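You operate a simulated robot arm through the tools that you are given. There is no shell and no other tool. Be economical: measure what you need, move in short steps, check, and stop when the job is done.

Carry out the task below with a simulated robot arm. There is one attempt and no reset: what you move stays moved.

TASK
Put things in order on the top of the grey table. At the end: the red pot stands where the blue square sleeve stood; the white cylinder from the top of the grey table stands where the orange latch block stood; the blue square sleeve stands where the teal bottle (marked "THREAD LOCK") stood; the teal bottle stands where the white cylinder stood; the orange latch block from the top of the grey table is on the white number board (marked "56"); whatever was shut is shut again. Leave all else as you found it, and nothing knocked over.
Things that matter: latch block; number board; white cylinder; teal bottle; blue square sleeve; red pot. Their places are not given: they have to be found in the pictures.

It is judged by the outcome, as a careful person would: the job done as asked, and still so three seconds after it is handed in. It fails if anything else is knocked over, pushed out of place, dropped, spilled or broken.

THE ROBOT
A 6-joint arm with a two-finger parallel gripper, fixed in place. Base frame: the origin is at the foot of the arm, x ahead of it, y to its left, z up; the work surface is at about z = 840. Lengths are in mm, angles in rad, forces in N, time in s.
With the tool pointing down near the work surface it reaches from about 240 to 640 mm from the base axis. Its first joint turns from -1.152 to 1.152 rad. Payload 2.7 kg.
Tool frame: the origin (TCP) lies between the finger pads and is the grasp point; the fingertips stand 23 mm ahead of it; z points along the fingers, y is the line along which they close. The gripper opens to 94 mm. The fingers are 38 mm wide and 10 mm thick; the gripper's body (54 by 96 mm) begins 39 mm behind the TCP.
Orientation is that of the tool frame in the base frame, as a unit quaternion [x, y, z, w]. With the fingers straight down and closing along the base's y, the tool's x points along the base's -x, its y along +y and its z along -z.

THE INTERFACE
- The arm moves only by the tool jog_arm. Its arguments are lists of equal length, an entry for each row: "linear": the shift along the tool's x, y, z in cm, a list of three; "turn": the turn, a rotation vector about the tool's x, y, z in degrees, a list of three. In form: {"linear": [[dx, dy, dz], ...], "turn": [[wx, wy, wz], ...]}. A call has 1 to 8 rows; each row shifts and turns the commanded pose from where the row before left it, along the tool's axes as they then stand. "hand" is the finger opening in cm, from 0 to 9.4, set as the call begins (left out, the last holds). A row lasts 0.2 s, in which the tool goes at most 50 mm and 0.15 rad; a call with a longer step from one row to the next is refused whole, and so is a gripper value outside its range. A pose out of reach is approached as far as the arm can. The call stops where the force on the tool passes 40 N (or 10 N more than at its start, if that is more) or the arm is blocked; 0.2 s more then pass. The fingers move at their own pace (about 45 mm/s each) and stop on an object; they squeeze with about 45 N. The grip force told is the motor's: it shows also when the fingers shut on nothing. Time passes only in rows, and 0.2 s behind the last, so rows that do not move let the fingers close. It gives the time, the measured TCP pose, the force on the tool (base axes), the opening and the grip force at its end, in the units of the frame above (readings bear some noise).
- Cameras (640 x 400 px; columns grow to the right, rows downward): "scene" is fixed at [69.8, -425, 1403.8]; the picture's right is [0.82, -0.57, 0.00], its down [-0.32, -0.46, -0.83] and it looks along [0.47, 0.68, -0.56] (base axes); focal length 315 px, centre (320, 200). "wrist" rides on the gripper at [-39, 0, -44] in the tool frame; the picture's right is [0.00, -1.00, 0.00], its down [0.97, 0.00, -0.24] and it looks along [0.24, 0.00, 0.97] (tool axes); focal length 218 px, centre (320, 200).
- camera(camera): a new picture of that camera. No time passes.
- probe_pixels(camera, pixels): for up to 12 pixels [column, row] of the newest picture of that camera ("zoom" is the newest enlarged one), the place [x, y, z] in the base frame of the surface seen there, good to about 2 mm. No time passes.
- enlarge(camera, box): a new picture of the part [left, top, right, bottom] of that camera's present view, enlarged. No time passes.
- close_job(): hands the job in; it is judged then, once.

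Work in short steps. Measure before you move; look again where a grasp or a placing could have gone wrong, and mend it. You have 80 turns and 46 pictures in all, those below and enlarged ones among them. Open the gripper and draw the arm clear of the work before you hand the job in, unless the task says otherwise; then end with one line.

The tools are called after "Request:" as name(argument=value, ...) on one line, values as JSON. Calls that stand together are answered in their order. jog_arm: Moves the arm, as the interface text tells. Its arguments: {"type":"object","properties":{"linear":{"type":"array","items":{"type":"array","items":{"type":"number"}}},"turn":{"type":"array","items":{"type":"array","items":{"type":"number"}}},"hand":{"type":"number"}},"required":["linear","turn"]} The other tools are called the same way: camera (camera) takes a picture; probe_pixels (camera, pixels) gives the place of the surface under pixels of a picture; enlarge (camera, box) takes an enlarged picture of a part of a camera's view; close_job () hands the job in.

At the start:

```text
time: 0.0
tcp_pos: [457.4, 78.7, 1159.7]
tcp_rot: [-0.001, 1.0, 0.0, 0.0]
ft_force: [-0.3, -0.2, 0.8]
finger_gap: 93.8
finger_force: 0.1
```

scene: 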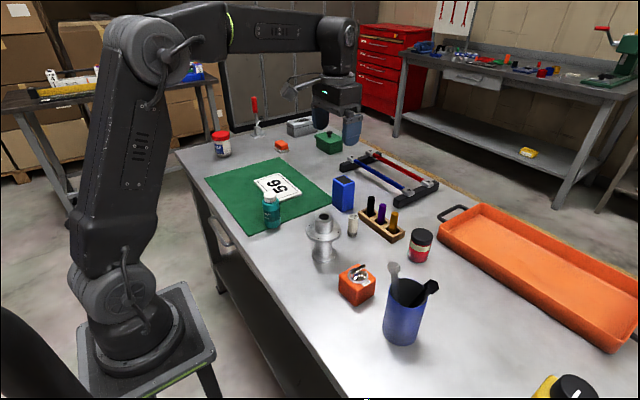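
wrist: 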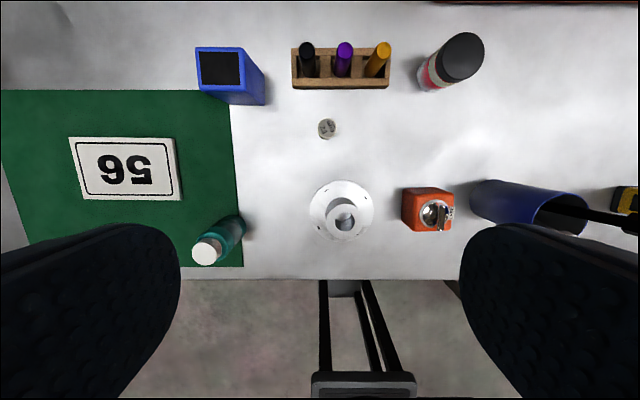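

I'll look closer at the table's objects to identify them.

Request:
enlarge(camera="scene", box=[180, 90, 340, 190])

Request:
enlarge(camera="scene", box=[240, 170, 460, 320])

```text
4.00 times, centred on (260, 140) of scene
```

zoom: 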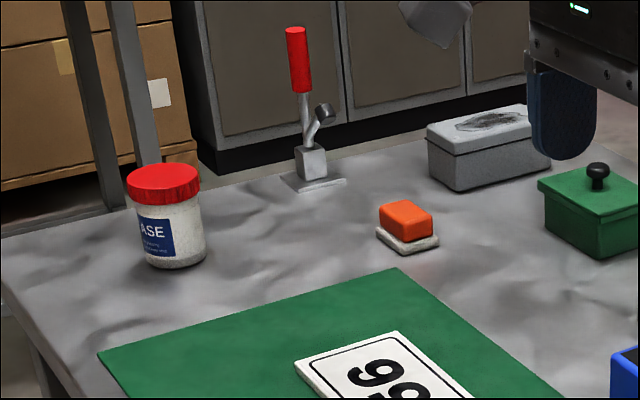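

```text
2.67 times, centred on (350, 245) of scene
```

zoom: 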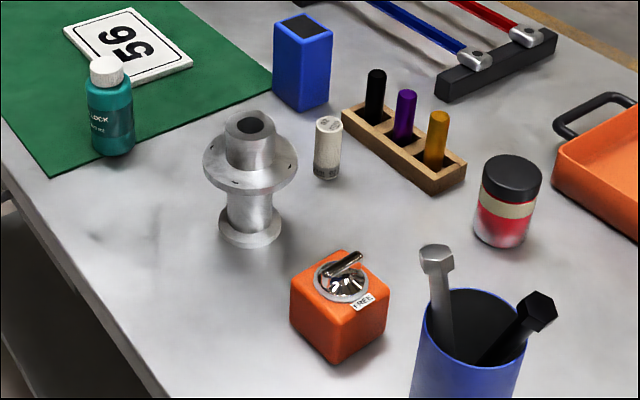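

The scene shows the latch block (356,285), white cylinder (352,224), teal bottle (271,210), sleeve (343,193), dark-lidded red jar (420,245). I probe them in the wrist picture.

Request:
probe_pixels(camera="wrist", pixels=[[200, 51], [237, 50], [244, 82], [205, 84], [462, 57], [327, 129], [205, 249], [405, 190], [449, 192], [453, 229], [408, 228], [345, 218]])

Request:
probe_pixels(camera="scene", pixels=[[420, 258], [272, 225], [352, 234], [343, 212], [356, 300], [222, 153], [420, 232], [271, 196], [352, 216], [343, 178], [355, 272], [383, 215]])

Request:
enlarge(camera="wrist", box=[380, 20, 620, 250])

```text
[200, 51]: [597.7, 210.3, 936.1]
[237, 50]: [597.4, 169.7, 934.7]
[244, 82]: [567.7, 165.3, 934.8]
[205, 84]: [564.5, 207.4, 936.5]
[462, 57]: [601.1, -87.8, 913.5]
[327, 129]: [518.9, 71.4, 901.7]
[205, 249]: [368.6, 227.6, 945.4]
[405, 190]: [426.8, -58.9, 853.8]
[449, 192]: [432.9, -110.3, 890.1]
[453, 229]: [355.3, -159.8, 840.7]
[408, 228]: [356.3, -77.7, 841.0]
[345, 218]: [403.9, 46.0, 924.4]
```

```text
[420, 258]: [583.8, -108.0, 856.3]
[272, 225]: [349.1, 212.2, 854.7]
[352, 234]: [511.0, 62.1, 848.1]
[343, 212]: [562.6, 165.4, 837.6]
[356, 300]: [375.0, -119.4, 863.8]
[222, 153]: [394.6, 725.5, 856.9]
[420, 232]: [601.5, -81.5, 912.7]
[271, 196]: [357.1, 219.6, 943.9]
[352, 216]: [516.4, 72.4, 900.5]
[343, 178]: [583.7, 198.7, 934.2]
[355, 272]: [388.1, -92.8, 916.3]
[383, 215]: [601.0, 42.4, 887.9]
```

```text
1.74 times, centred on (500, 135) of wrist
```

zoom: 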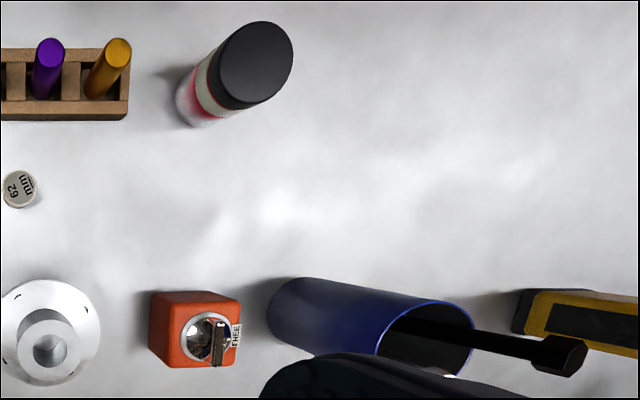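

Block lies around (390,-93). I move above it for a close look at its pose and lever.

Request:
jog_arm(linear=[[1.3, -3.4, 2], [1.3, -3.4, 2], [1.3, -3.4, 2], [1.3, -3.4, 2], [1.3, -3.4, 2], [0, 0, 0]], turn=[[0, 0, 0], [0, 0, 0], [0, 0, 0], [0, 0, 0], [0, 0, 0], [0, 0, 0]], hand=9.4)

Request:
camera(camera="wrist")

Request:
probe_pixels(camera="scene", pixels=[[277, 173], [302, 188], [278, 203], [254, 182], [279, 188]])

```text
time: 1.4
tcp_pos: [392.1, -90.7, 1059.5]
tcp_rot: [-0.002, 1.0, 0.001, 0.001]
ft_force: [0.4, -0.9, 0.2]
finger_gap: 94.1
finger_force: 0.0
```

```text
40 pictures are left
```

wrist: 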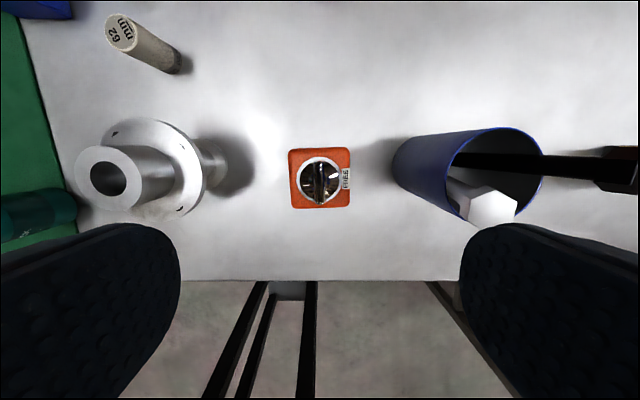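

```text
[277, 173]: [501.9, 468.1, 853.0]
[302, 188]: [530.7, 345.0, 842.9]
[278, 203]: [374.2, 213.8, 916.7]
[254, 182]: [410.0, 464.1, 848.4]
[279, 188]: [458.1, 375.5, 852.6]
```

Request:
enlarge(camera="wrist", box=[272, 140, 368, 220])

Request:
probe_pixels(camera="wrist", pixels=[[291, 152], [348, 152], [293, 205], [347, 206], [320, 176], [320, 190], [540, 160], [455, 150], [400, 160], [180, 210], [203, 180], [490, 165]])

```text
5.00 times, centred on (320, 180) of wrist
```

zoom: 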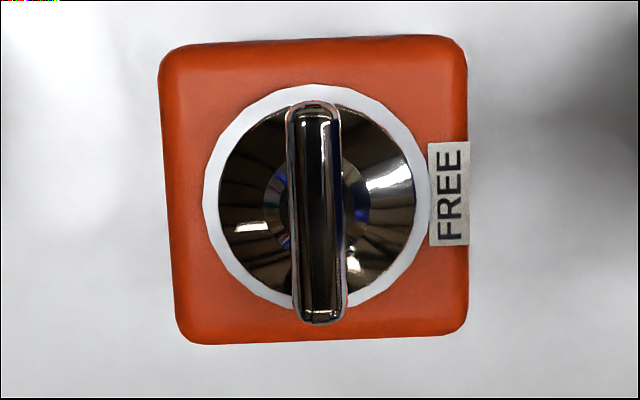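

```text
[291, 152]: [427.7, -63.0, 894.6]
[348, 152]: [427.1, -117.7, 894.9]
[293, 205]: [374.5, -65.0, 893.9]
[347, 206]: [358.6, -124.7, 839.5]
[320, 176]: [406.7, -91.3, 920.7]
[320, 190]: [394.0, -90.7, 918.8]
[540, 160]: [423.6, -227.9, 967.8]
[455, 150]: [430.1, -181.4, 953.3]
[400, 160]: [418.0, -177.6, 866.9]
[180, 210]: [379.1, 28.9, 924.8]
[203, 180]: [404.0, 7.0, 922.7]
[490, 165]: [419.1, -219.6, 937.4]
```

The lever lies along base x, 90° from the FREE mark, so the block is likely locked down. I probe the knob's heights and the cup's surroundings before gripping the lever.

Request:
probe_pixels(camera="zoom", pixels=[[315, 105], [318, 318], [260, 220], [380, 200], [216, 200], [300, 210], [340, 210], [235, 200], [420, 200]])

Request:
probe_pixels(camera="wrist", pixels=[[492, 205], [465, 205], [450, 165], [500, 130], [600, 165], [460, 190], [210, 150], [150, 125]])

```text
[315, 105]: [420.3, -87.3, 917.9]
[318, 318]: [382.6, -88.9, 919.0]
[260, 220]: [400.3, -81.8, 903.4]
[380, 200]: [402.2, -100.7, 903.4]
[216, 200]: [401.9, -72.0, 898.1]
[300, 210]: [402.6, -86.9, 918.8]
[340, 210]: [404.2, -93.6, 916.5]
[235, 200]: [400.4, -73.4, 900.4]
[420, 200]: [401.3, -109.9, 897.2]
```

```text
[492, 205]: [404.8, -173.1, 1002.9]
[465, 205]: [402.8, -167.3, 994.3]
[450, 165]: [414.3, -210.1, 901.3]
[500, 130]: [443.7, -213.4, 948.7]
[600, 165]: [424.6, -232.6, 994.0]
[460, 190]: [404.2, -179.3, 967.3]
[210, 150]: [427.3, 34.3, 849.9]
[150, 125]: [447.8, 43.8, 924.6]
```

Lever spans x 382–420 at y≈-90, top z≈919. I descend with a 4 cm opening to TCP z≈931 and straddle it.

Request:
jog_arm(linear=[[-0.95, 0.05, 0], [0, 0, 3], [0, 0, 3], [0, 0, 3], [0, 0, 2], [0, 0, 1.85], [0, 0, 0]], turn=[[0, 0, 0], [0, 0, 0], [0, 0, 0], [0, 0, 0], [0, 0, 0], [0, 0, 0], [0, 0, 0]], hand=4)

Request:
camera(camera="wrist")

```text
time: 3.0
tcp_pos: [402.0, -90.2, 930.7]
tcp_rot: [-0.001, 1.0, 0.0, 0.001]
ft_force: [-0.5, -0.8, -0.2]
finger_gap: 40.0
finger_force: 0.1
```

```text
38 pictures are left
```

wrist: 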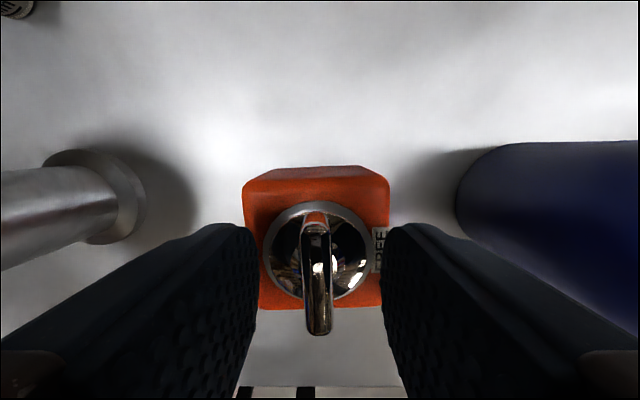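

The lever is centred between the fingers; close on it and turn a little (-16°) to feel it.

Request:
jog_arm(linear=[[0, 0, 0], [0, 0, 0], [0, 0, 0], [0, 0, 0], [0, 0, 0], [0, 0, 0], [0, 0, 0]], turn=[[0, 0, 0], [0, 0, 0], [0, 0, 0], [0, 0, 0], [0, 0, -8], [0, 0, -8], [0, 0, 0]], hand=0)

Request:
enlarge(camera="wrist", box=[200, 140, 440, 340])

```text
time: 4.6
tcp_pos: [402.2, -89.3, 931.2]
tcp_rot: [-0.141, 0.99, 0.0, 0.0]
ft_force: [0.0, 0.4, -0.5]
finger_gap: 8.9
finger_force: 45.0
```

```text
2.00 times, centred on (320, 240) of wrist
```

zoom: 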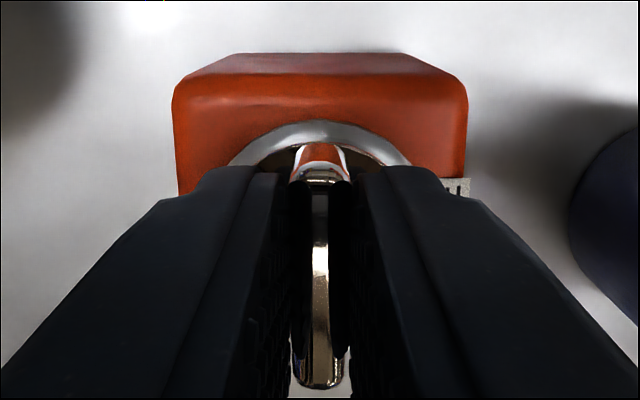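

The block still looks square in the rotated view, so it may have turned along; I check from the scene camera.

Request:
enlarge(camera="scene", box=[300, 220, 420, 310])

```text
4.44 times, centred on (360, 265) of scene
```

zoom: 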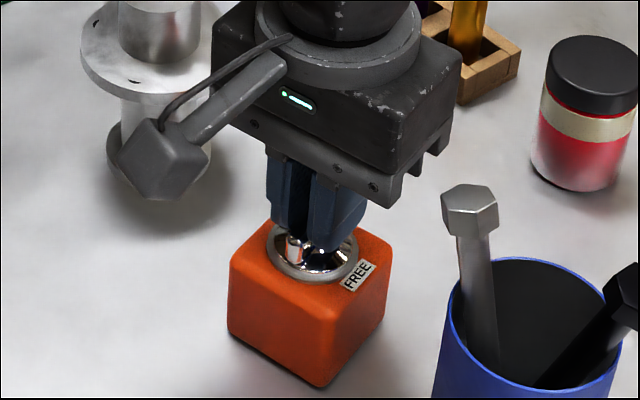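

The block turned with the lever. I turn back +16° and see whether block or lever turns.

Request:
jog_arm(linear=[[0, 0, 0], [0, 0, 0], [0, 0, 0]], turn=[[0, 0, 8], [0, 0, 8], [0, 0, 0]])

Request:
enlarge(camera="scene", box=[300, 220, 420, 310])

```text
time: 5.4
tcp_pos: [402.2, -91.4, 931.9]
tcp_rot: [0.0, 1.0, 0.001, 0.0]
ft_force: [0.5, 0.3, -0.6]
finger_gap: 9.2
finger_force: 45.4
```

```text
4.44 times, centred on (360, 265) of scene
```

zoom: 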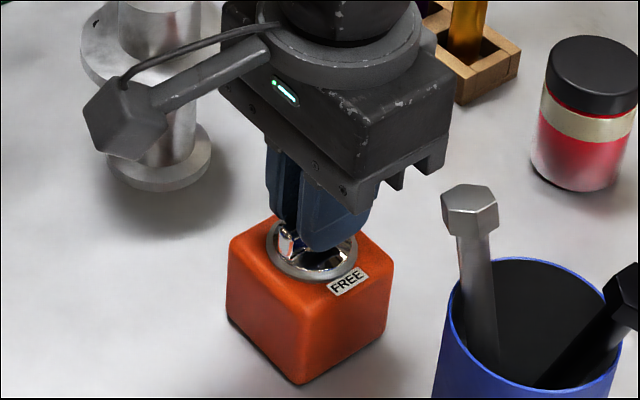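

Lever and block turn as one, and are back in the original pose; so the block is not clamped to the table. I release, and grasp the body itself (fingers at y≈-64 and -118).

Request:
jog_arm(linear=[[0, 0, 0], [0, 0, 0], [0, 0, -2], [0, 0, -2], [0, 0, 0]], turn=[[0, 0, 0], [0, 0, 0], [0, 0, 0], [0, 0, 0], [0, 0, 0]], hand=4)

Request:
jog_arm(linear=[[0, 0, 0], [0, 0, 0], [0, 0, 0], [0, 0, 2.5], [0, 0, 2.5], [0, 0, 2], [0, 0, 1.1], [0, 0, 0]], turn=[[0, 0, 0], [0, 0, 0], [0, 0, 0], [0, 0, 0], [0, 0, 0], [0, 0, 0], [0, 0, 0], [0, 0, 0]], hand=7.6)

Request:
camera(camera="wrist")

```text
time: 6.6
tcp_pos: [402.8, -89.7, 972.9]
tcp_rot: [-0.001, 1.0, 0.0, 0.002]
ft_force: [0.1, 0.4, -0.5]
finger_gap: 40.0
finger_force: 0.0
```

```text
time: 8.4
tcp_pos: [403.5, -89.4, 889.8]
tcp_rot: [0.0, 1.0, 0.0, 0.001]
ft_force: [0.2, 0.2, 0.7]
finger_gap: 76.0
finger_force: 0.1
```

```text
34 pictures are left
```

wrist: 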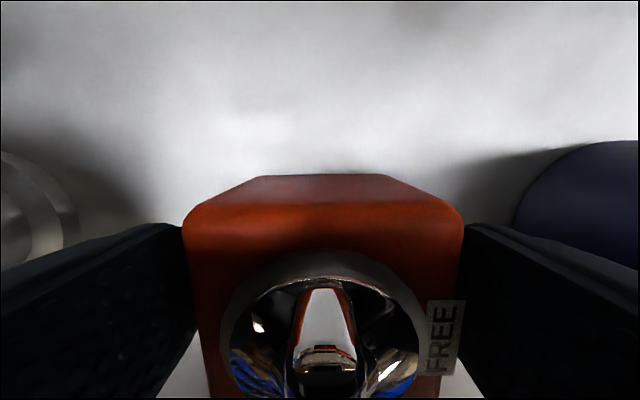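

Well straddled. I close and try a small lift.

Request:
jog_arm(linear=[[0, 0, 0], [0, 0, 0], [0, 0, 0], [0, 0, 0], [0, 0, -0.5], [0, 0, -1], [0, 0, -1.5], [0, 0, 0]], turn=[[0, 0, 0], [0, 0, 0], [0, 0, 0], [0, 0, 0], [0, 0, 0], [0, 0, 0], [0, 0, 0], [0, 0, 0]], hand=0)

Request:
enlarge(camera="scene", box=[300, 220, 420, 310])

```text
time: 10.2
tcp_pos: [402.3, -89.9, 920.0]
tcp_rot: [-0.001, 1.0, 0.0, 0.0]
ft_force: [0.5, 0.1, -1.3]
finger_gap: 59.8
finger_force: 44.4
```

```text
4.44 times, centred on (360, 265) of scene
```

zoom: 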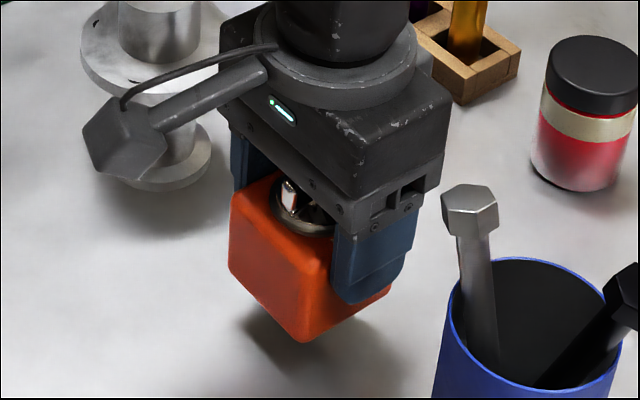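

Lifted cleanly. I raise it to z≈1060 and carry it toward the board region around (430, 300) to look.

Request:
jog_arm(linear=[[0, 0, -4.7], [0, 0, -4.7], [0, 0, -4.7], [0, 4.7, 0], [0, 4.7, 0], [0, 4.7, 0], [0, 4.7, 0], [0, 4.7, 0]], turn=[[0, 0, 0], [0, 0, 0], [0, 0, 0], [0, 0, 0], [0, 0, 0], [0, 0, 0], [0, 0, 0], [0, 0, 0]])

Request:
jog_arm(linear=[[0, 4.7, 0], [0, 4.7, 0], [0, 4.7, 0], [0, 0, 0]], turn=[[0, 0, 0], [0, 0, 0], [0, 0, 0], [0, 0, 0]])

Request:
camera(camera="wrist")

```text
time: 12.0
tcp_pos: [403.5, 144.3, 1061.6]
tcp_rot: [0.0, 1.0, -0.001, 0.001]
ft_force: [-0.3, 0.4, -1.6]
finger_gap: 59.5
finger_force: 45.2
```

```text
time: 13.0
tcp_pos: [403.4, 283.9, 1062.7]
tcp_rot: [0.0, 1.0, 0.0, 0.0]
ft_force: [-0.2, 0.1, -2.3]
finger_gap: 59.6
finger_force: 45.4
```

```text
32 pictures are left
```

wrist: 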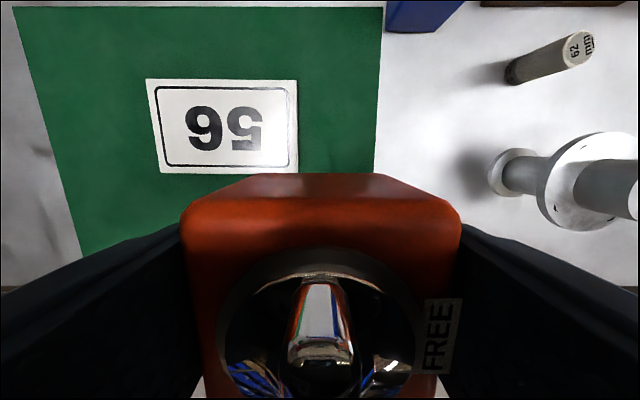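

Request:
probe_pixels(camera="wrist", pixels=[[150, 83], [294, 83], [165, 169], [295, 170], [225, 95], [100, 150], [350, 100], [576, 48], [390, 25], [430, 25], [545, 75], [400, 120]])

```text
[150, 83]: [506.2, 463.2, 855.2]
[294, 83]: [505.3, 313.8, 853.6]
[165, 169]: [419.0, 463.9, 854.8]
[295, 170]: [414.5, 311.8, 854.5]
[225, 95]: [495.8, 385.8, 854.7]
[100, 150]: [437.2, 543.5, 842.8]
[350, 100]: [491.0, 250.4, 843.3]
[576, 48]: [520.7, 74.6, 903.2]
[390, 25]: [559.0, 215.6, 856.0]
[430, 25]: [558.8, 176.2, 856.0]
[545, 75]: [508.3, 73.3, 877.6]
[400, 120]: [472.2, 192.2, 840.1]
```

Board: x 417–508, y 310–465, top z≈854, centre (462,388). I move over it and lower to just above (TCP z≈910).

Request:
jog_arm(linear=[[-1.96, 3.47, 0], [-1.96, 3.47, 0], [-1.96, 3.47, 0], [0, 0, 4.5], [0, 0, 4.5], [0, 0, 4], [0, 0, 2], [0, 0, 0]], turn=[[0, 0, 0], [0, 0, 0], [0, 0, 0], [0, 0, 0], [0, 0, 0], [0, 0, 0], [0, 0, 0], [0, 0, 0]])

Request:
camera(camera="wrist")

```text
time: 14.8
tcp_pos: [462.2, 388.4, 911.3]
tcp_rot: [-0.001, 1.0, 0.0, 0.0]
ft_force: [-0.5, 0.2, -2.5]
finger_gap: 59.3
finger_force: 45.5
```

```text
31 pictures are left
```

wrist: 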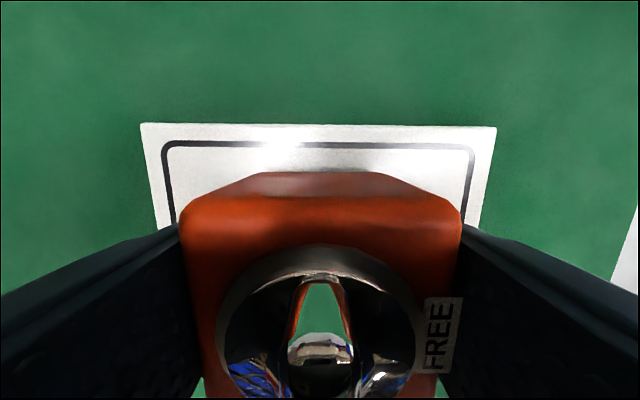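

Request:
jog_arm(linear=[[0, 0, 0.3], [0, 0, 0.2], [0, 0, 0.1], [0, 0, 0]], turn=[[0, 0, 0], [0, 0, 0], [0, 0, 0], [0, 0, 0]])

```text
time: 15.8
tcp_pos: [461.3, 388.9, 904.7]
tcp_rot: [-0.001, 1.0, 0.0, 0.0]
ft_force: [0.2, 0.9, -2.5]
finger_gap: 59.5
finger_force: 45.2
```

No contact yet (Fz still -2.5); I lower in 0.5 mm steps.

Request:
jog_arm(linear=[[0, 0, 0.05], [0, 0, 0.05], [0, 0, 0]], turn=[[0, 0, 0], [0, 0, 0], [0, 0, 0]])

```text
time: 16.6
tcp_pos: [461.5, 388.6, 904.6]
tcp_rot: [0.0, 1.0, 0.0, 0.0]
ft_force: [0.3, -0.9, -1.8]
finger_gap: 59.5
finger_force: 45.1
```

Request:
jog_arm(linear=[[0, 0, 0.05], [0, 0, 0.05], [0, 0, 0]], turn=[[0, 0, 0], [0, 0, 0], [0, 0, 0]])

```text
time: 17.4
tcp_pos: [461.3, 389.6, 904.2]
tcp_rot: [-0.001, 1.0, 0.001, 0.002]
ft_force: [-0.6, -0.7, 2.0]
finger_gap: 59.5
finger_force: 45.4
```

Contact (Fz +2). Open and rise.

Request:
jog_arm(linear=[[0, 0, 0], [0, 0, 0], [0, 0, 0], [0, 0, -2], [0, 0, -4], [0, 0, -4.7], [0, 0, -4.7], [0, 0, 0]], turn=[[0, 0, 0], [0, 0, 0], [0, 0, 0], [0, 0, 0], [0, 0, 0], [0, 0, 0], [0, 0, 0], [0, 0, 0]], hand=8.5)

Request:
camera(camera="wrist")

```text
time: 19.2
tcp_pos: [461.0, 388.5, 1057.9]
tcp_rot: [0.0, 1.0, 0.001, 0.0]
ft_force: [-0.5, 0.4, -0.4]
finger_gap: 84.9
finger_force: 0.1
```

```text
30 pictures are left
```

wrist: 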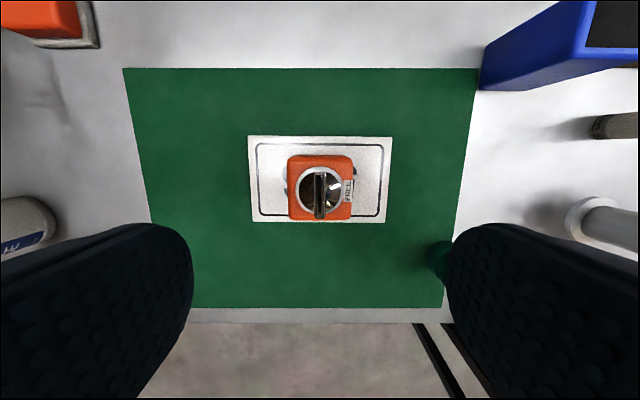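

Block sits centred on the board. Now to the white cylinder around (518,72).

Request:
jog_arm(linear=[[-0.82, -4.52, 0], [-0.82, -4.52, 0], [-0.82, -4.52, 0], [-0.82, -4.52, 0], [-0.82, -4.52, 0], [-0.82, -4.52, 0], [-0.82, -4.52, 0], [0, 0, 2]], turn=[[0, 0, 0], [0, 0, 0], [0, 0, 0], [0, 0, 0], [0, 0, 0], [0, 0, 0], [0, 0, 0], [0, 0, 0]], hand=6)

Request:
camera(camera="wrist")

```text
time: 21.0
tcp_pos: [519.3, 73.5, 1036.9]
tcp_rot: [0.0, 1.0, 0.0, 0.001]
ft_force: [0.5, -0.7, -0.1]
finger_gap: 60.0
finger_force: 0.1
```

```text
29 pictures are left
```

wrist: 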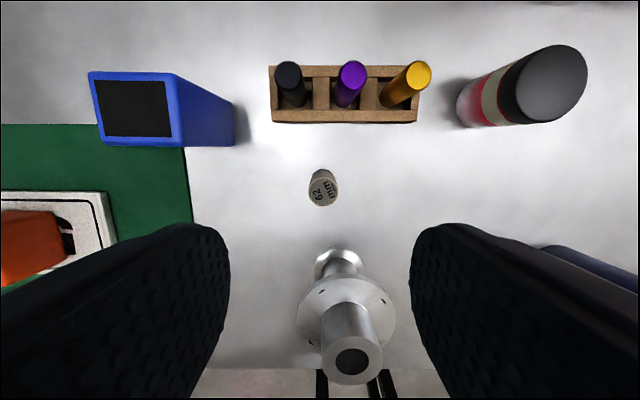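

Request:
probe_pixels(camera="wrist", pixels=[[323, 191], [311, 191], [335, 191], [323, 203], [323, 180], [320, 171], [350, 360], [344, 267], [340, 95], [94, 80], [170, 82], [103, 134]])

Request:
probe_pixels(camera="wrist", pixels=[[171, 136], [545, 65], [520, 80], [580, 70], [555, 47], [550, 118], [465, 115], [180, 140], [185, 75]])

```text
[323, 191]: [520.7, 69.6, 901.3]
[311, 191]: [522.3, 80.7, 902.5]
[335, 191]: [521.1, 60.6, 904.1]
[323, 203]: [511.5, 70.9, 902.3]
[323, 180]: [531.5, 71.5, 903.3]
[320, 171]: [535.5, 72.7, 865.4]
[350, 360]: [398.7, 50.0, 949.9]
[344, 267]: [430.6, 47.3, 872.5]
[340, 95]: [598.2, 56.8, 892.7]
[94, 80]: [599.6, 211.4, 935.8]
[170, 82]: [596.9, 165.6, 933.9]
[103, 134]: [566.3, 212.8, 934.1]
```

```text
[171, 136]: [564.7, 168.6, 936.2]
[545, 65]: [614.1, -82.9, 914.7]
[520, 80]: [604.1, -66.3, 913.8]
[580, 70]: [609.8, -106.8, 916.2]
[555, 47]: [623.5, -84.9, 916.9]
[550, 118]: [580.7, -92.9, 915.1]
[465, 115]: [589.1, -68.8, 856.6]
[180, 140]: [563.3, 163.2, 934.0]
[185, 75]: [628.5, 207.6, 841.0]
```

Cylinder: centre (521.5, 70.6), diameter ≈22, top 902. I descend to TCP z≈878.

Request:
jog_arm(linear=[[-0.22, -0.29, 3.5], [0, 0, 4], [0, 0, 4], [0, 0, 2.9], [0, 0, 1.5], [0, 0, 0]], turn=[[0, 0, 0], [0, 0, 0], [0, 0, 0], [0, 0, 0], [0, 0, 0], [0, 0, 0]])

Request:
jog_arm(linear=[[0, 0, 0], [0, 0, 0], [0, 0, 0], [0, 0, 0], [0, 0, 0]], turn=[[0, 0, 0], [0, 0, 0], [0, 0, 0], [0, 0, 0], [0, 0, 0]], hand=0)

Request:
camera(camera="wrist")

```text
time: 22.4
tcp_pos: [521.5, 70.5, 881.0]
tcp_rot: [-0.001, 1.0, 0.0, 0.001]
ft_force: [-0.1, 0.2, 0.2]
finger_gap: 60.1
finger_force: 0.1
```

```text
time: 23.6
tcp_pos: [521.2, 70.0, 878.9]
tcp_rot: [-0.001, 1.0, 0.0, 0.001]
ft_force: [-0.9, 0.2, 0.9]
finger_gap: 25.7
finger_force: 45.3
```

```text
28 pictures are left
```

wrist: 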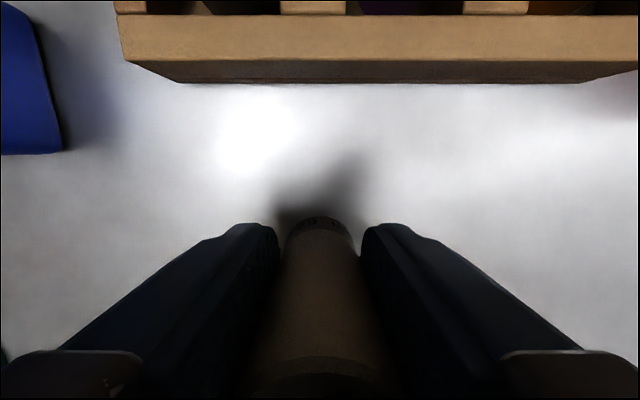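

Gripped (25.7 mm). Lift and carry to the latch block's old place (401.5, -90.5).

Request:
jog_arm(linear=[[0, 0, -3], [0, 0, -4.6], [0, 0, -4.6], [0, 0, -4.6], [2.4, -3.21, 0], [2.4, -3.21, 0], [2.4, -3.21, 0], [2.4, -3.21, 0]], turn=[[0, 0, 0], [0, 0, 0], [0, 0, 0], [0, 0, 0], [0, 0, 0], [0, 0, 0], [0, 0, 0], [0, 0, 0]])

Request:
jog_arm(linear=[[2.37, -3.21, 0], [0, 0, 4], [0, 0, 4.5], [0, 0, 4.5], [0, 0, 2], [0, 0, 1.2], [0, 0, 0]], turn=[[0, 0, 0], [0, 0, 0], [0, 0, 0], [0, 0, 0], [0, 0, 0], [0, 0, 0], [0, 0, 0]])

Request:
camera(camera="scene")

```text
time: 25.4
tcp_pos: [425.5, -57.6, 1048.2]
tcp_rot: [-0.001, 1.0, 0.0, 0.001]
ft_force: [-0.6, -0.1, 0.3]
finger_gap: 25.8
finger_force: 45.1
```

```text
time: 27.0
tcp_pos: [402.2, -90.4, 884.4]
tcp_rot: [0.0, 1.0, 0.0, 0.001]
ft_force: [0.0, -0.3, 0.1]
finger_gap: 25.3
finger_force: 45.2
```

```text
27 pictures are left
```

scene: 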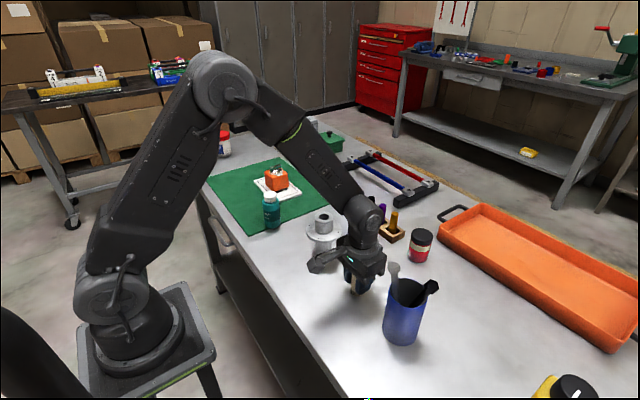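

Now 5 mm to go; lower in small steps until contact.

Request:
jog_arm(linear=[[0, 0, 0.3], [0, 0, 0.2], [0, 0, 0.05], [0, 0, 0]], turn=[[0, 0, 0], [0, 0, 0], [0, 0, 0], [0, 0, 0]])

```text
time: 28.0
tcp_pos: [403.1, -90.0, 879.8]
tcp_rot: [-0.001, 1.0, 0.0, 0.003]
ft_force: [-6.8, 4.0, 34.2]
finger_gap: 25.4
finger_force: 44.8
```

Firm contact; ease up 1 mm, then release and rise.

Request:
jog_arm(linear=[[0, 0, -0.08], [0, 0, 0]], turn=[[0, 0, 0], [0, 0, 0]])

```text
time: 28.6
tcp_pos: [401.9, -90.3, 878.6]
tcp_rot: [-0.001, 1.0, 0.0, 0.002]
ft_force: [3.1, 0.4, 10.5]
finger_gap: 25.6
finger_force: 44.8
```

Request:
jog_arm(linear=[[0, 0, -0.03], [0, 0, 0], [0, 0, 0], [0, 0, 0], [0, 0, -3], [0, 0, -4.6], [0, 0, -4.6], [0, 0, -4.6]], turn=[[0, 0, 0], [0, 0, 0], [0, 0, 0], [0, 0, 0], [0, 0, 0], [0, 0, 0], [0, 0, 0], [0, 0, 0]], hand=6)

Request:
camera(camera="wrist")

```text
time: 30.4
tcp_pos: [399.9, -92.2, 1048.2]
tcp_rot: [-0.001, 1.0, 0.0, 0.0]
ft_force: [0.2, 0.2, 1.2]
finger_gap: 59.9
finger_force: 0.0
```

```text
26 pictures are left
```

wrist: 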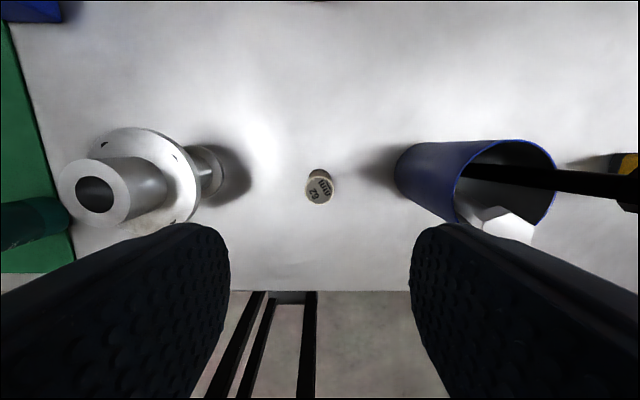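

Cylinder stands upright. Now to the teal bottle around (362,222).

Request:
jog_arm(linear=[[0.54, 4.49, 0], [0.54, 4.49, 0], [0.54, 4.49, 0], [0.54, 4.49, 0], [0.54, 4.49, 0], [0.54, 4.49, 0], [0.54, 4.49, 0], [0, 0, 0]], turn=[[0, 0, 0], [0, 0, 0], [0, 0, 0], [0, 0, 0], [0, 0, 0], [0, 0, 0], [0, 0, 0], [0, 0, 0]], hand=8)

Request:
camera(camera="wrist")

Request:
probe_pixels(camera="scene", pixels=[[271, 196], [263, 212], [280, 212], [272, 228], [272, 205], [265, 224], [278, 224], [266, 197], [276, 197]])

```text
time: 32.2
tcp_pos: [363.2, 224.8, 1047.8]
tcp_rot: [0.0, 1.0, 0.001, 0.0]
ft_force: [0.3, -0.5, 0.2]
finger_gap: 80.3
finger_force: 0.1
```

```text
25 pictures are left
```

wrist: 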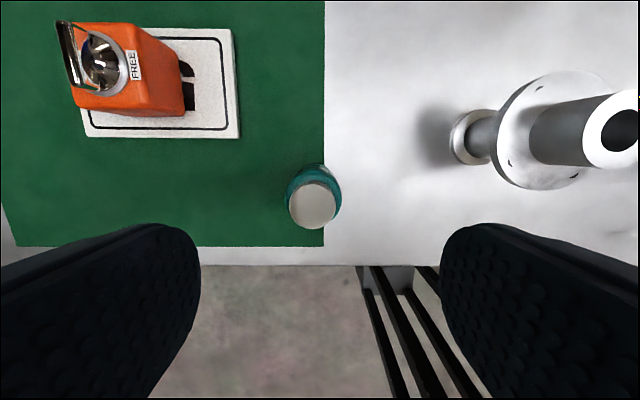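

```text
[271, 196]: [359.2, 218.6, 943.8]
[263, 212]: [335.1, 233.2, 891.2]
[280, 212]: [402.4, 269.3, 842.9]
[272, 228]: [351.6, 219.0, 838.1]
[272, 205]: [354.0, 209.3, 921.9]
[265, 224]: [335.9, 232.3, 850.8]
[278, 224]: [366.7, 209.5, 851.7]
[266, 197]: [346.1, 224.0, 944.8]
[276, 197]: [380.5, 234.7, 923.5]
```

Request:
probe_pixels(camera="wrist", pixels=[[313, 205], [292, 205], [334, 205], [313, 187], [313, 225], [288, 190], [340, 190], [315, 167], [325, 175], [470, 140], [610, 130], [545, 85]])

```text
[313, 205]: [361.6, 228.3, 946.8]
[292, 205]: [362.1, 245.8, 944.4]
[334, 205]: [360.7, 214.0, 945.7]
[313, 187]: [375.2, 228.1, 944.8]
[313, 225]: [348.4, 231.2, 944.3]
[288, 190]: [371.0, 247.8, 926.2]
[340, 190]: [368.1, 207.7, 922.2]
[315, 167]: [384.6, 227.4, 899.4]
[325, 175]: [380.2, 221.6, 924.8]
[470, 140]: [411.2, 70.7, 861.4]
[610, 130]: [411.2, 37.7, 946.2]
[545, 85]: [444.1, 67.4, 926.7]
```

Bottle centre (361.5, 229), Ø≈45, cap top 945. I descend to TCP z≈912 so the palm clears the cap.

Request:
jog_arm(linear=[[0.17, 0.42, 3], [0, 0, 4], [0, 0, 4], [0, 0, 1.6], [0, 0, 1], [0, 0, 0]], turn=[[0, 0, 0], [0, 0, 0], [0, 0, 0], [0, 0, 0], [0, 0, 0], [0, 0, 0]])

Request:
jog_arm(linear=[[0, 0, 0], [0, 0, 0], [0, 0, 0], [0, 0, 0]], turn=[[0, 0, 0], [0, 0, 0], [0, 0, 0], [0, 0, 0]], hand=0)

Request:
camera(camera="wrist")

```text
time: 33.6
tcp_pos: [359.9, 227.2, 912.8]
tcp_rot: [-0.002, 1.0, 0.0, 0.001]
ft_force: [-0.1, 0.4, -0.5]
finger_gap: 80.1
finger_force: 0.1
```

```text
time: 34.6
tcp_pos: [361.0, 227.7, 912.9]
tcp_rot: [-0.001, 1.0, 0.001, 0.001]
ft_force: [-0.6, 0.8, 0.6]
finger_gap: 45.1
finger_force: 44.9
```

```text
24 pictures are left
```

wrist: 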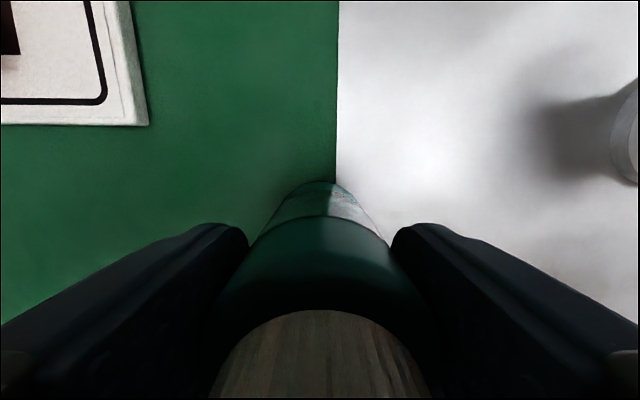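

Gripped at 45 mm. Lift, carry to the cylinder's old place (521.3, 70.4) and lower to a few mm above.

Request:
jog_arm(linear=[[0, 0, -3], [0, 0, -4.5], [0, 0, -4.5], [-3.2, -3.15, 0], [-3.2, -3.15, 0], [-3.2, -3.15, 0], [-3.2, -3.15, 0], [-3.2, -3.15, 0]], turn=[[0, 0, 0], [0, 0, 0], [0, 0, 0], [0, 0, 0], [0, 0, 0], [0, 0, 0], [0, 0, 0], [0, 0, 0]])

Request:
jog_arm(linear=[[0, 0, 3], [0, 0, 4], [0, 0, 3.5], [0, 0, 1], [0, 0, 0]], turn=[[0, 0, 0], [0, 0, 0], [0, 0, 0], [0, 0, 0], [0, 0, 0]])

Request:
camera(camera="scene")

```text
time: 36.4
tcp_pos: [522.2, 70.3, 1032.9]
tcp_rot: [-0.001, 1.0, 0.001, 0.001]
ft_force: [0.1, 0.6, -1.4]
finger_gap: 45.1
finger_force: 44.9
```

```text
time: 37.6
tcp_pos: [521.2, 70.4, 918.1]
tcp_rot: [-0.001, 1.0, 0.0, 0.0]
ft_force: [0.1, -0.1, -0.9]
finger_gap: 45.1
finger_force: 45.0
```

```text
23 pictures are left
```

scene: 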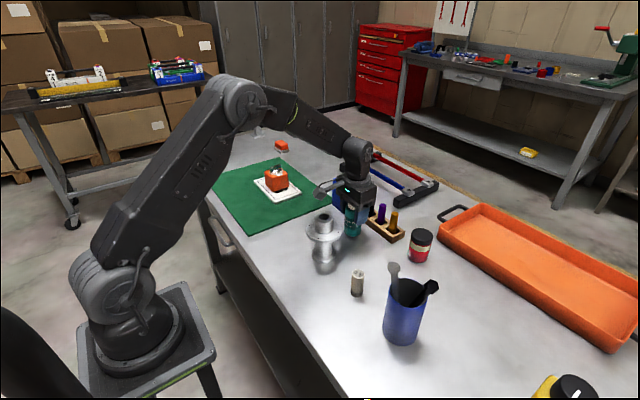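

Request:
jog_arm(linear=[[0, 0, 0.4], [0, 0, 0.15], [0, 0, 0]], turn=[[0, 0, 0], [0, 0, 0], [0, 0, 0]])

```text
time: 38.4
tcp_pos: [521.4, 71.5, 911.6]
tcp_rot: [0.0, 1.0, 0.0, 0.0]
ft_force: [-0.1, 0.8, -1.9]
finger_gap: 45.0
finger_force: 44.3
```

Request:
jog_arm(linear=[[0, 0, 0.1], [0, 0, 0]], turn=[[0, 0, 0], [0, 0, 0]])

```text
time: 39.0
tcp_pos: [521.6, 70.6, 910.7]
tcp_rot: [-0.001, 1.0, 0.001, 0.0]
ft_force: [-0.2, 0.6, -1.4]
finger_gap: 45.0
finger_force: 44.7
```

Request:
jog_arm(linear=[[0, 0, 0.06], [0, 0, 0.04], [0, 0, 0]], turn=[[0, 0, 0], [0, 0, 0], [0, 0, 0]])

```text
time: 39.8
tcp_pos: [522.3, 70.6, 909.1]
tcp_rot: [-0.001, 1.0, 0.001, 0.0]
ft_force: [0.4, 0.6, -1.0]
finger_gap: 45.1
finger_force: 45.4
```

Request:
jog_arm(linear=[[0, 0, 0.06], [0, 0, 0.04], [0, 0, 0]], turn=[[0, 0, 0], [0, 0, 0], [0, 0, 0]])

```text
time: 40.6
tcp_pos: [521.9, 71.2, 908.9]
tcp_rot: [0.0, 1.0, 0.0, 0.0]
ft_force: [0.4, -0.8, -1.2]
finger_gap: 44.8
finger_force: 45.3
```

Request:
jog_arm(linear=[[0, 0, 0.06], [0, 0, 0.04], [0, 0, 0]], turn=[[0, 0, 0], [0, 0, 0], [0, 0, 0]])

```text
time: 41.4
tcp_pos: [522.5, 70.2, 908.6]
tcp_rot: [-0.001, 1.0, 0.0, 0.001]
ft_force: [-3.8, -1.1, 6.5]
finger_gap: 44.9
finger_force: 45.2
```

Contact (Fz +6.5). Release and rise.

Request:
jog_arm(linear=[[0, 0, -0.02], [0, 0, 0], [0, 0, 0], [0, 0, 0], [0, 0, -3], [0, 0, -4.5], [0, 0, -4.5], [0, 0, -1]], turn=[[0, 0, 0], [0, 0, 0], [0, 0, 0], [0, 0, 0], [0, 0, 0], [0, 0, 0], [0, 0, 0], [0, 0, 0]], hand=7.5)

```text
time: 43.2
tcp_pos: [521.9, 70.8, 1036.8]
tcp_rot: [0.0, 1.0, 0.0, 0.0]
ft_force: [0.2, -0.1, 0.1]
finger_gap: 74.9
finger_force: 0.0
```

Now above the sleeve (≈582,189).

Request:
jog_arm(linear=[[-2, 3.95, 0], [-2, 3.95, 0], [-2, 3.95, 0], [0, 0, 0]], turn=[[0, 0, 0], [0, 0, 0], [0, 0, 0], [0, 0, 0]])

Request:
camera(camera="wrist")

```text
time: 44.2
tcp_pos: [579.6, 189.6, 1037.3]
tcp_rot: [0.0, 1.0, 0.001, 0.0]
ft_force: [0.0, -0.7, 0.0]
finger_gap: 74.9
finger_force: 0.0
```

```text
22 pictures are left
```

wrist: 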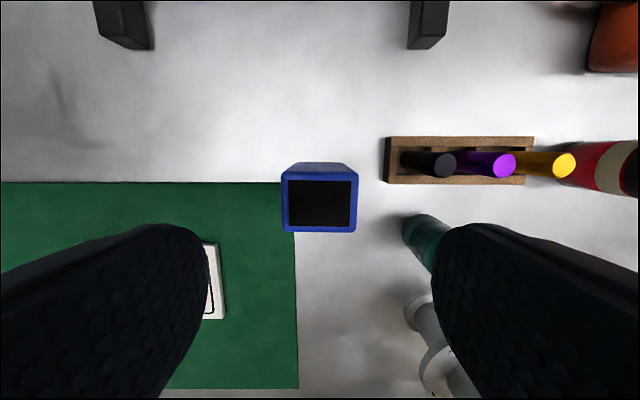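

Request:
enlarge(camera="wrist", box=[270, 150, 370, 245])

Request:
probe_pixels(camera="wrist", pixels=[[284, 176], [356, 176], [285, 228], [355, 228], [320, 205], [300, 190], [340, 220], [345, 165], [298, 165], [388, 160], [497, 165], [293, 200]])

```text
4.21 times, centred on (320, 198) of wrist
```

zoom: 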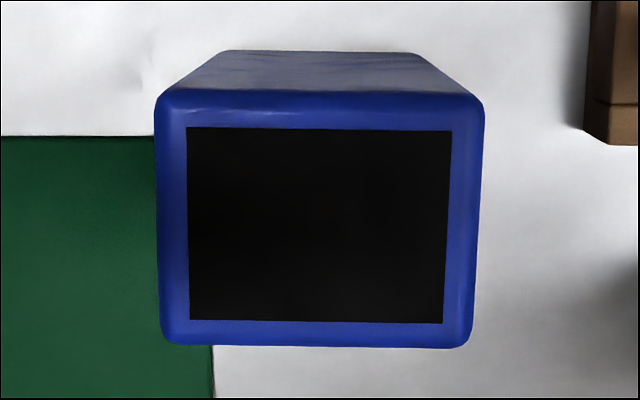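

```text
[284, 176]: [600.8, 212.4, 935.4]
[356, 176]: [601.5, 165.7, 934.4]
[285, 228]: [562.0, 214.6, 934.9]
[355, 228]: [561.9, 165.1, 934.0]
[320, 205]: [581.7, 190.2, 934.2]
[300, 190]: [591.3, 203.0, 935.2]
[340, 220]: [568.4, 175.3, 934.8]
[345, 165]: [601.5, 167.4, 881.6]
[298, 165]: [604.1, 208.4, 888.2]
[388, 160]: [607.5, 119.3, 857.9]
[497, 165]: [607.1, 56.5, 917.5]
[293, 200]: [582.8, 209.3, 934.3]
```

Sleeve top is a 50×41 rectangle centred (581.7,189.5), z 934.5. Descend to TCP z≈902 and grip.

Request:
jog_arm(linear=[[-0.15, 0, 3], [0, 0, 4], [0, 0, 4], [0, 0, 1.5], [0, 0, 1], [0, 0, 0]], turn=[[0, 0, 0], [0, 0, 0], [0, 0, 0], [0, 0, 0], [0, 0, 0], [0, 0, 0]])

Request:
jog_arm(linear=[[0, 0, 0], [0, 0, 0], [0, 0, 0], [0, 0, 0]], turn=[[0, 0, 0], [0, 0, 0], [0, 0, 0], [0, 0, 0]], hand=0)

Request:
jog_arm(linear=[[0, 0, -1], [0, 0, -2], [0, 0, 0]], turn=[[0, 0, 0], [0, 0, 0], [0, 0, 0]])

Request:
camera(camera="scene")

```text
time: 45.6
tcp_pos: [583.0, 189.8, 904.2]
tcp_rot: [-0.001, 1.0, -0.001, 0.0]
ft_force: [0.3, -0.3, -0.1]
finger_gap: 74.9
finger_force: 0.1
```

```text
time: 46.6
tcp_pos: [584.1, 189.7, 903.6]
tcp_rot: [-0.001, 1.0, 0.0, 0.0]
ft_force: [-0.1, 1.3, -0.1]
finger_gap: 54.6
finger_force: 45.0
```

```text
time: 47.4
tcp_pos: [584.0, 188.8, 933.5]
tcp_rot: [-0.001, 1.0, 0.0, 0.0]
ft_force: [0.2, -1.2, -2.4]
finger_gap: 54.8
finger_force: 45.4
```

```text
20 pictures are left
```

scene: 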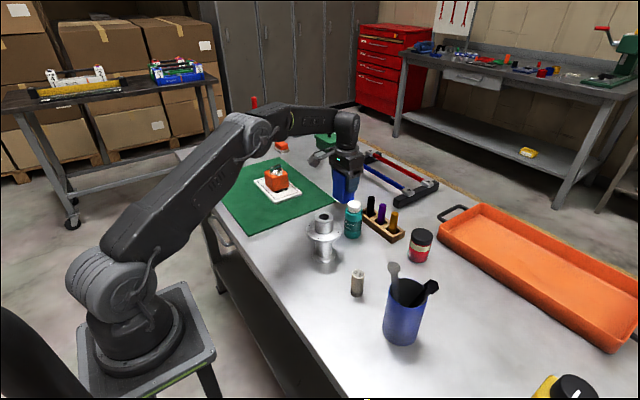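

Lifted. Carry to the bottle's old place; TCP target (362.5, 228).

Request:
jog_arm(linear=[[0, 0, -4], [0, 0, -4.5], [4.42, 0.78, 0], [4.42, 0.78, 0], [4.42, 0.78, 0], [4.42, 0.78, 0], [4.42, 0.78, 0], [0, 0, 0]], turn=[[0, 0, 0], [0, 0, 0], [0, 0, 0], [0, 0, 0], [0, 0, 0], [0, 0, 0], [0, 0, 0], [0, 0, 0]])

Request:
camera(camera="wrist")

```text
time: 49.2
tcp_pos: [360.7, 228.2, 1016.5]
tcp_rot: [0.0, 1.0, 0.0, 0.001]
ft_force: [-0.6, -0.4, -1.7]
finger_gap: 54.6
finger_force: 45.2
```

```text
19 pictures are left
```

wrist: 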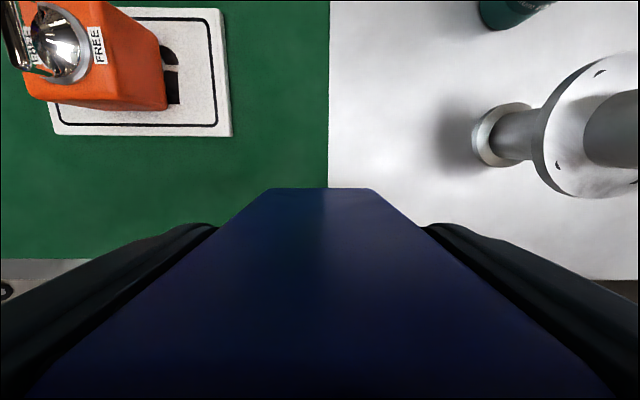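

Request:
jog_arm(linear=[[-0.1, 0, 4], [0, 0, 4], [0, 0, 2], [0, 0, 0.5], [0, 0, 0]], turn=[[0, 0, 0], [0, 0, 0], [0, 0, 0], [0, 0, 0], [0, 0, 0]])

Request:
enlarge(camera="scene", box=[230, 150, 330, 240])

```text
time: 50.4
tcp_pos: [362.6, 228.3, 911.9]
tcp_rot: [-0.001, 1.0, 0.0, -0.001]
ft_force: [-0.3, 0.3, -2.0]
finger_gap: 54.7
finger_force: 44.9
```

```text
4.44 times, centred on (280, 195) of scene
```

zoom: 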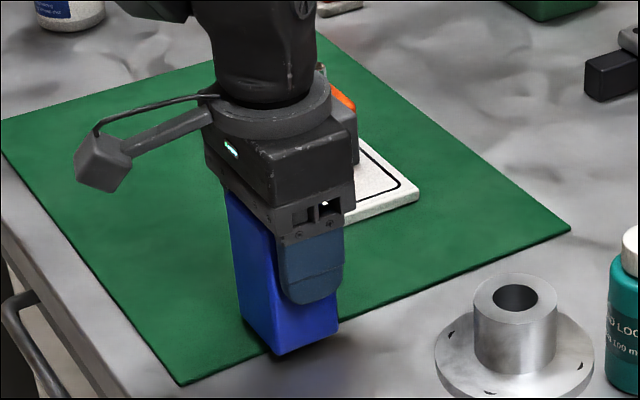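

Request:
jog_arm(linear=[[0, 0, 0.3], [0, 0, 0.1], [0, 0, 0]], turn=[[0, 0, 0], [0, 0, 0], [0, 0, 0]])

```text
time: 51.2
tcp_pos: [364.1, 227.7, 908.5]
tcp_rot: [-0.001, 1.0, 0.0, -0.001]
ft_force: [-0.5, 0.7, -3.0]
finger_gap: 54.8
finger_force: 45.6
```

Request:
jog_arm(linear=[[0, 0, 0.08], [0, 0, 0.06], [0, 0, 0]], turn=[[0, 0, 0], [0, 0, 0], [0, 0, 0]])

```text
time: 52.0
tcp_pos: [363.3, 228.4, 907.3]
tcp_rot: [-0.002, 1.0, 0.0, 0.001]
ft_force: [0.6, -0.1, 1.7]
finger_gap: 54.9
finger_force: 44.7
```

Contact started (Fz from -2.5 to +1.7). Release, rise and look.

Request:
jog_arm(linear=[[0, 0, 0.02], [0, 0, 0], [0, 0, 0], [0, 0, 0], [0, 0, -3], [0, 0, -4.5], [0, 0, -4.5], [0, 0, -2]], turn=[[0, 0, 0], [0, 0, 0], [0, 0, 0], [0, 0, 0], [0, 0, 0], [0, 0, 0], [0, 0, 0], [0, 0, 0]], hand=8)

Request:
camera(camera="wrist")

Request:
enlarge(camera="wrist", box=[50, 10, 250, 140])

```text
time: 53.8
tcp_pos: [362.2, 228.7, 1047.1]
tcp_rot: [-0.001, 1.0, 0.0, 0.0]
ft_force: [0.9, 0.0, 0.1]
finger_gap: 80.0
finger_force: 0.1
```

```text
17 pictures are left
```

wrist: 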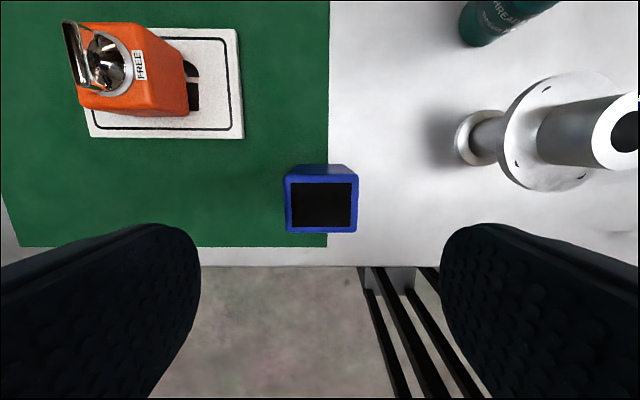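

```text
3.08 times, centred on (150, 75) of wrist
```

zoom: 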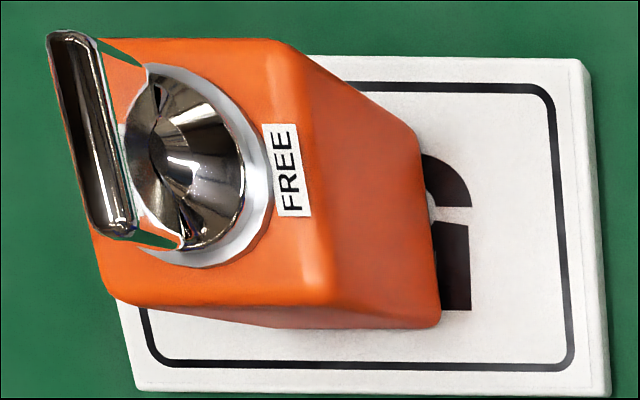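

Sleeve stands at the bottle's place. Probe its top for level, and go to the pot around (602,-86).

Request:
probe_pixels(camera="wrist", pixels=[[288, 180], [354, 180], [290, 228], [353, 228], [320, 205]])

Request:
jog_arm(linear=[[-2.65, -3.5, 0], [-2.65, -3.5, 0], [-2.65, -3.5, 0], [-2.65, -3.5, 0], [-2.65, -3.5, 0], [-2.65, -3.5, 0], [-2.65, -3.5, 0], [-2.65, -3.5, 0]], turn=[[0, 0, 0], [0, 0, 0], [0, 0, 0], [0, 0, 0], [0, 0, 0], [0, 0, 0], [0, 0, 0], [0, 0, 0]])

Request:
jog_arm(linear=[[-2.5, -3.5, 1], [0, 0, 1], [0, 0, 0]], turn=[[0, 0, 0], [0, 0, 0], [0, 0, 0]])

Request:
camera(camera="wrist")

```text
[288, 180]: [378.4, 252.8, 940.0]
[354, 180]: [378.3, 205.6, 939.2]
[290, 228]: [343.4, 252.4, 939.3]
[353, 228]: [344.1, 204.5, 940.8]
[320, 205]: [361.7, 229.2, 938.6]
```

```text
time: 55.6
tcp_pos: [574.6, -52.5, 1047.4]
tcp_rot: [-0.001, 1.0, 0.0, 0.001]
ft_force: [-0.2, -0.1, -0.5]
finger_gap: 79.9
finger_force: 0.0
```

```text
time: 56.4
tcp_pos: [600.9, -87.6, 1027.2]
tcp_rot: [-0.001, 1.0, 0.0, 0.001]
ft_force: [0.6, 0.2, -0.3]
finger_gap: 80.2
finger_force: 0.1
```

```text
15 pictures are left
```

wrist: 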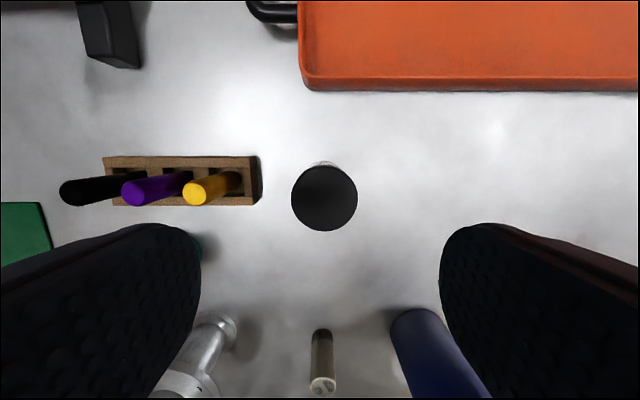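

Request:
probe_pixels(camera="wrist", pixels=[[294, 198], [355, 198], [324, 169], [324, 229], [324, 198], [258, 180], [262, 200], [248, 158], [323, 162], [230, 183]])

```text
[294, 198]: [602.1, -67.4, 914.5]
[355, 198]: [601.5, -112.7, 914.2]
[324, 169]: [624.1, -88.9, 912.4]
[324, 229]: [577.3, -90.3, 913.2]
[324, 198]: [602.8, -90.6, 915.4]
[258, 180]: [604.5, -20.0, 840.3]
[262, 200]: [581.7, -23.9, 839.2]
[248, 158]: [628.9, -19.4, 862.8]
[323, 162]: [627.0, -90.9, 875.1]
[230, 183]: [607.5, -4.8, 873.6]
```

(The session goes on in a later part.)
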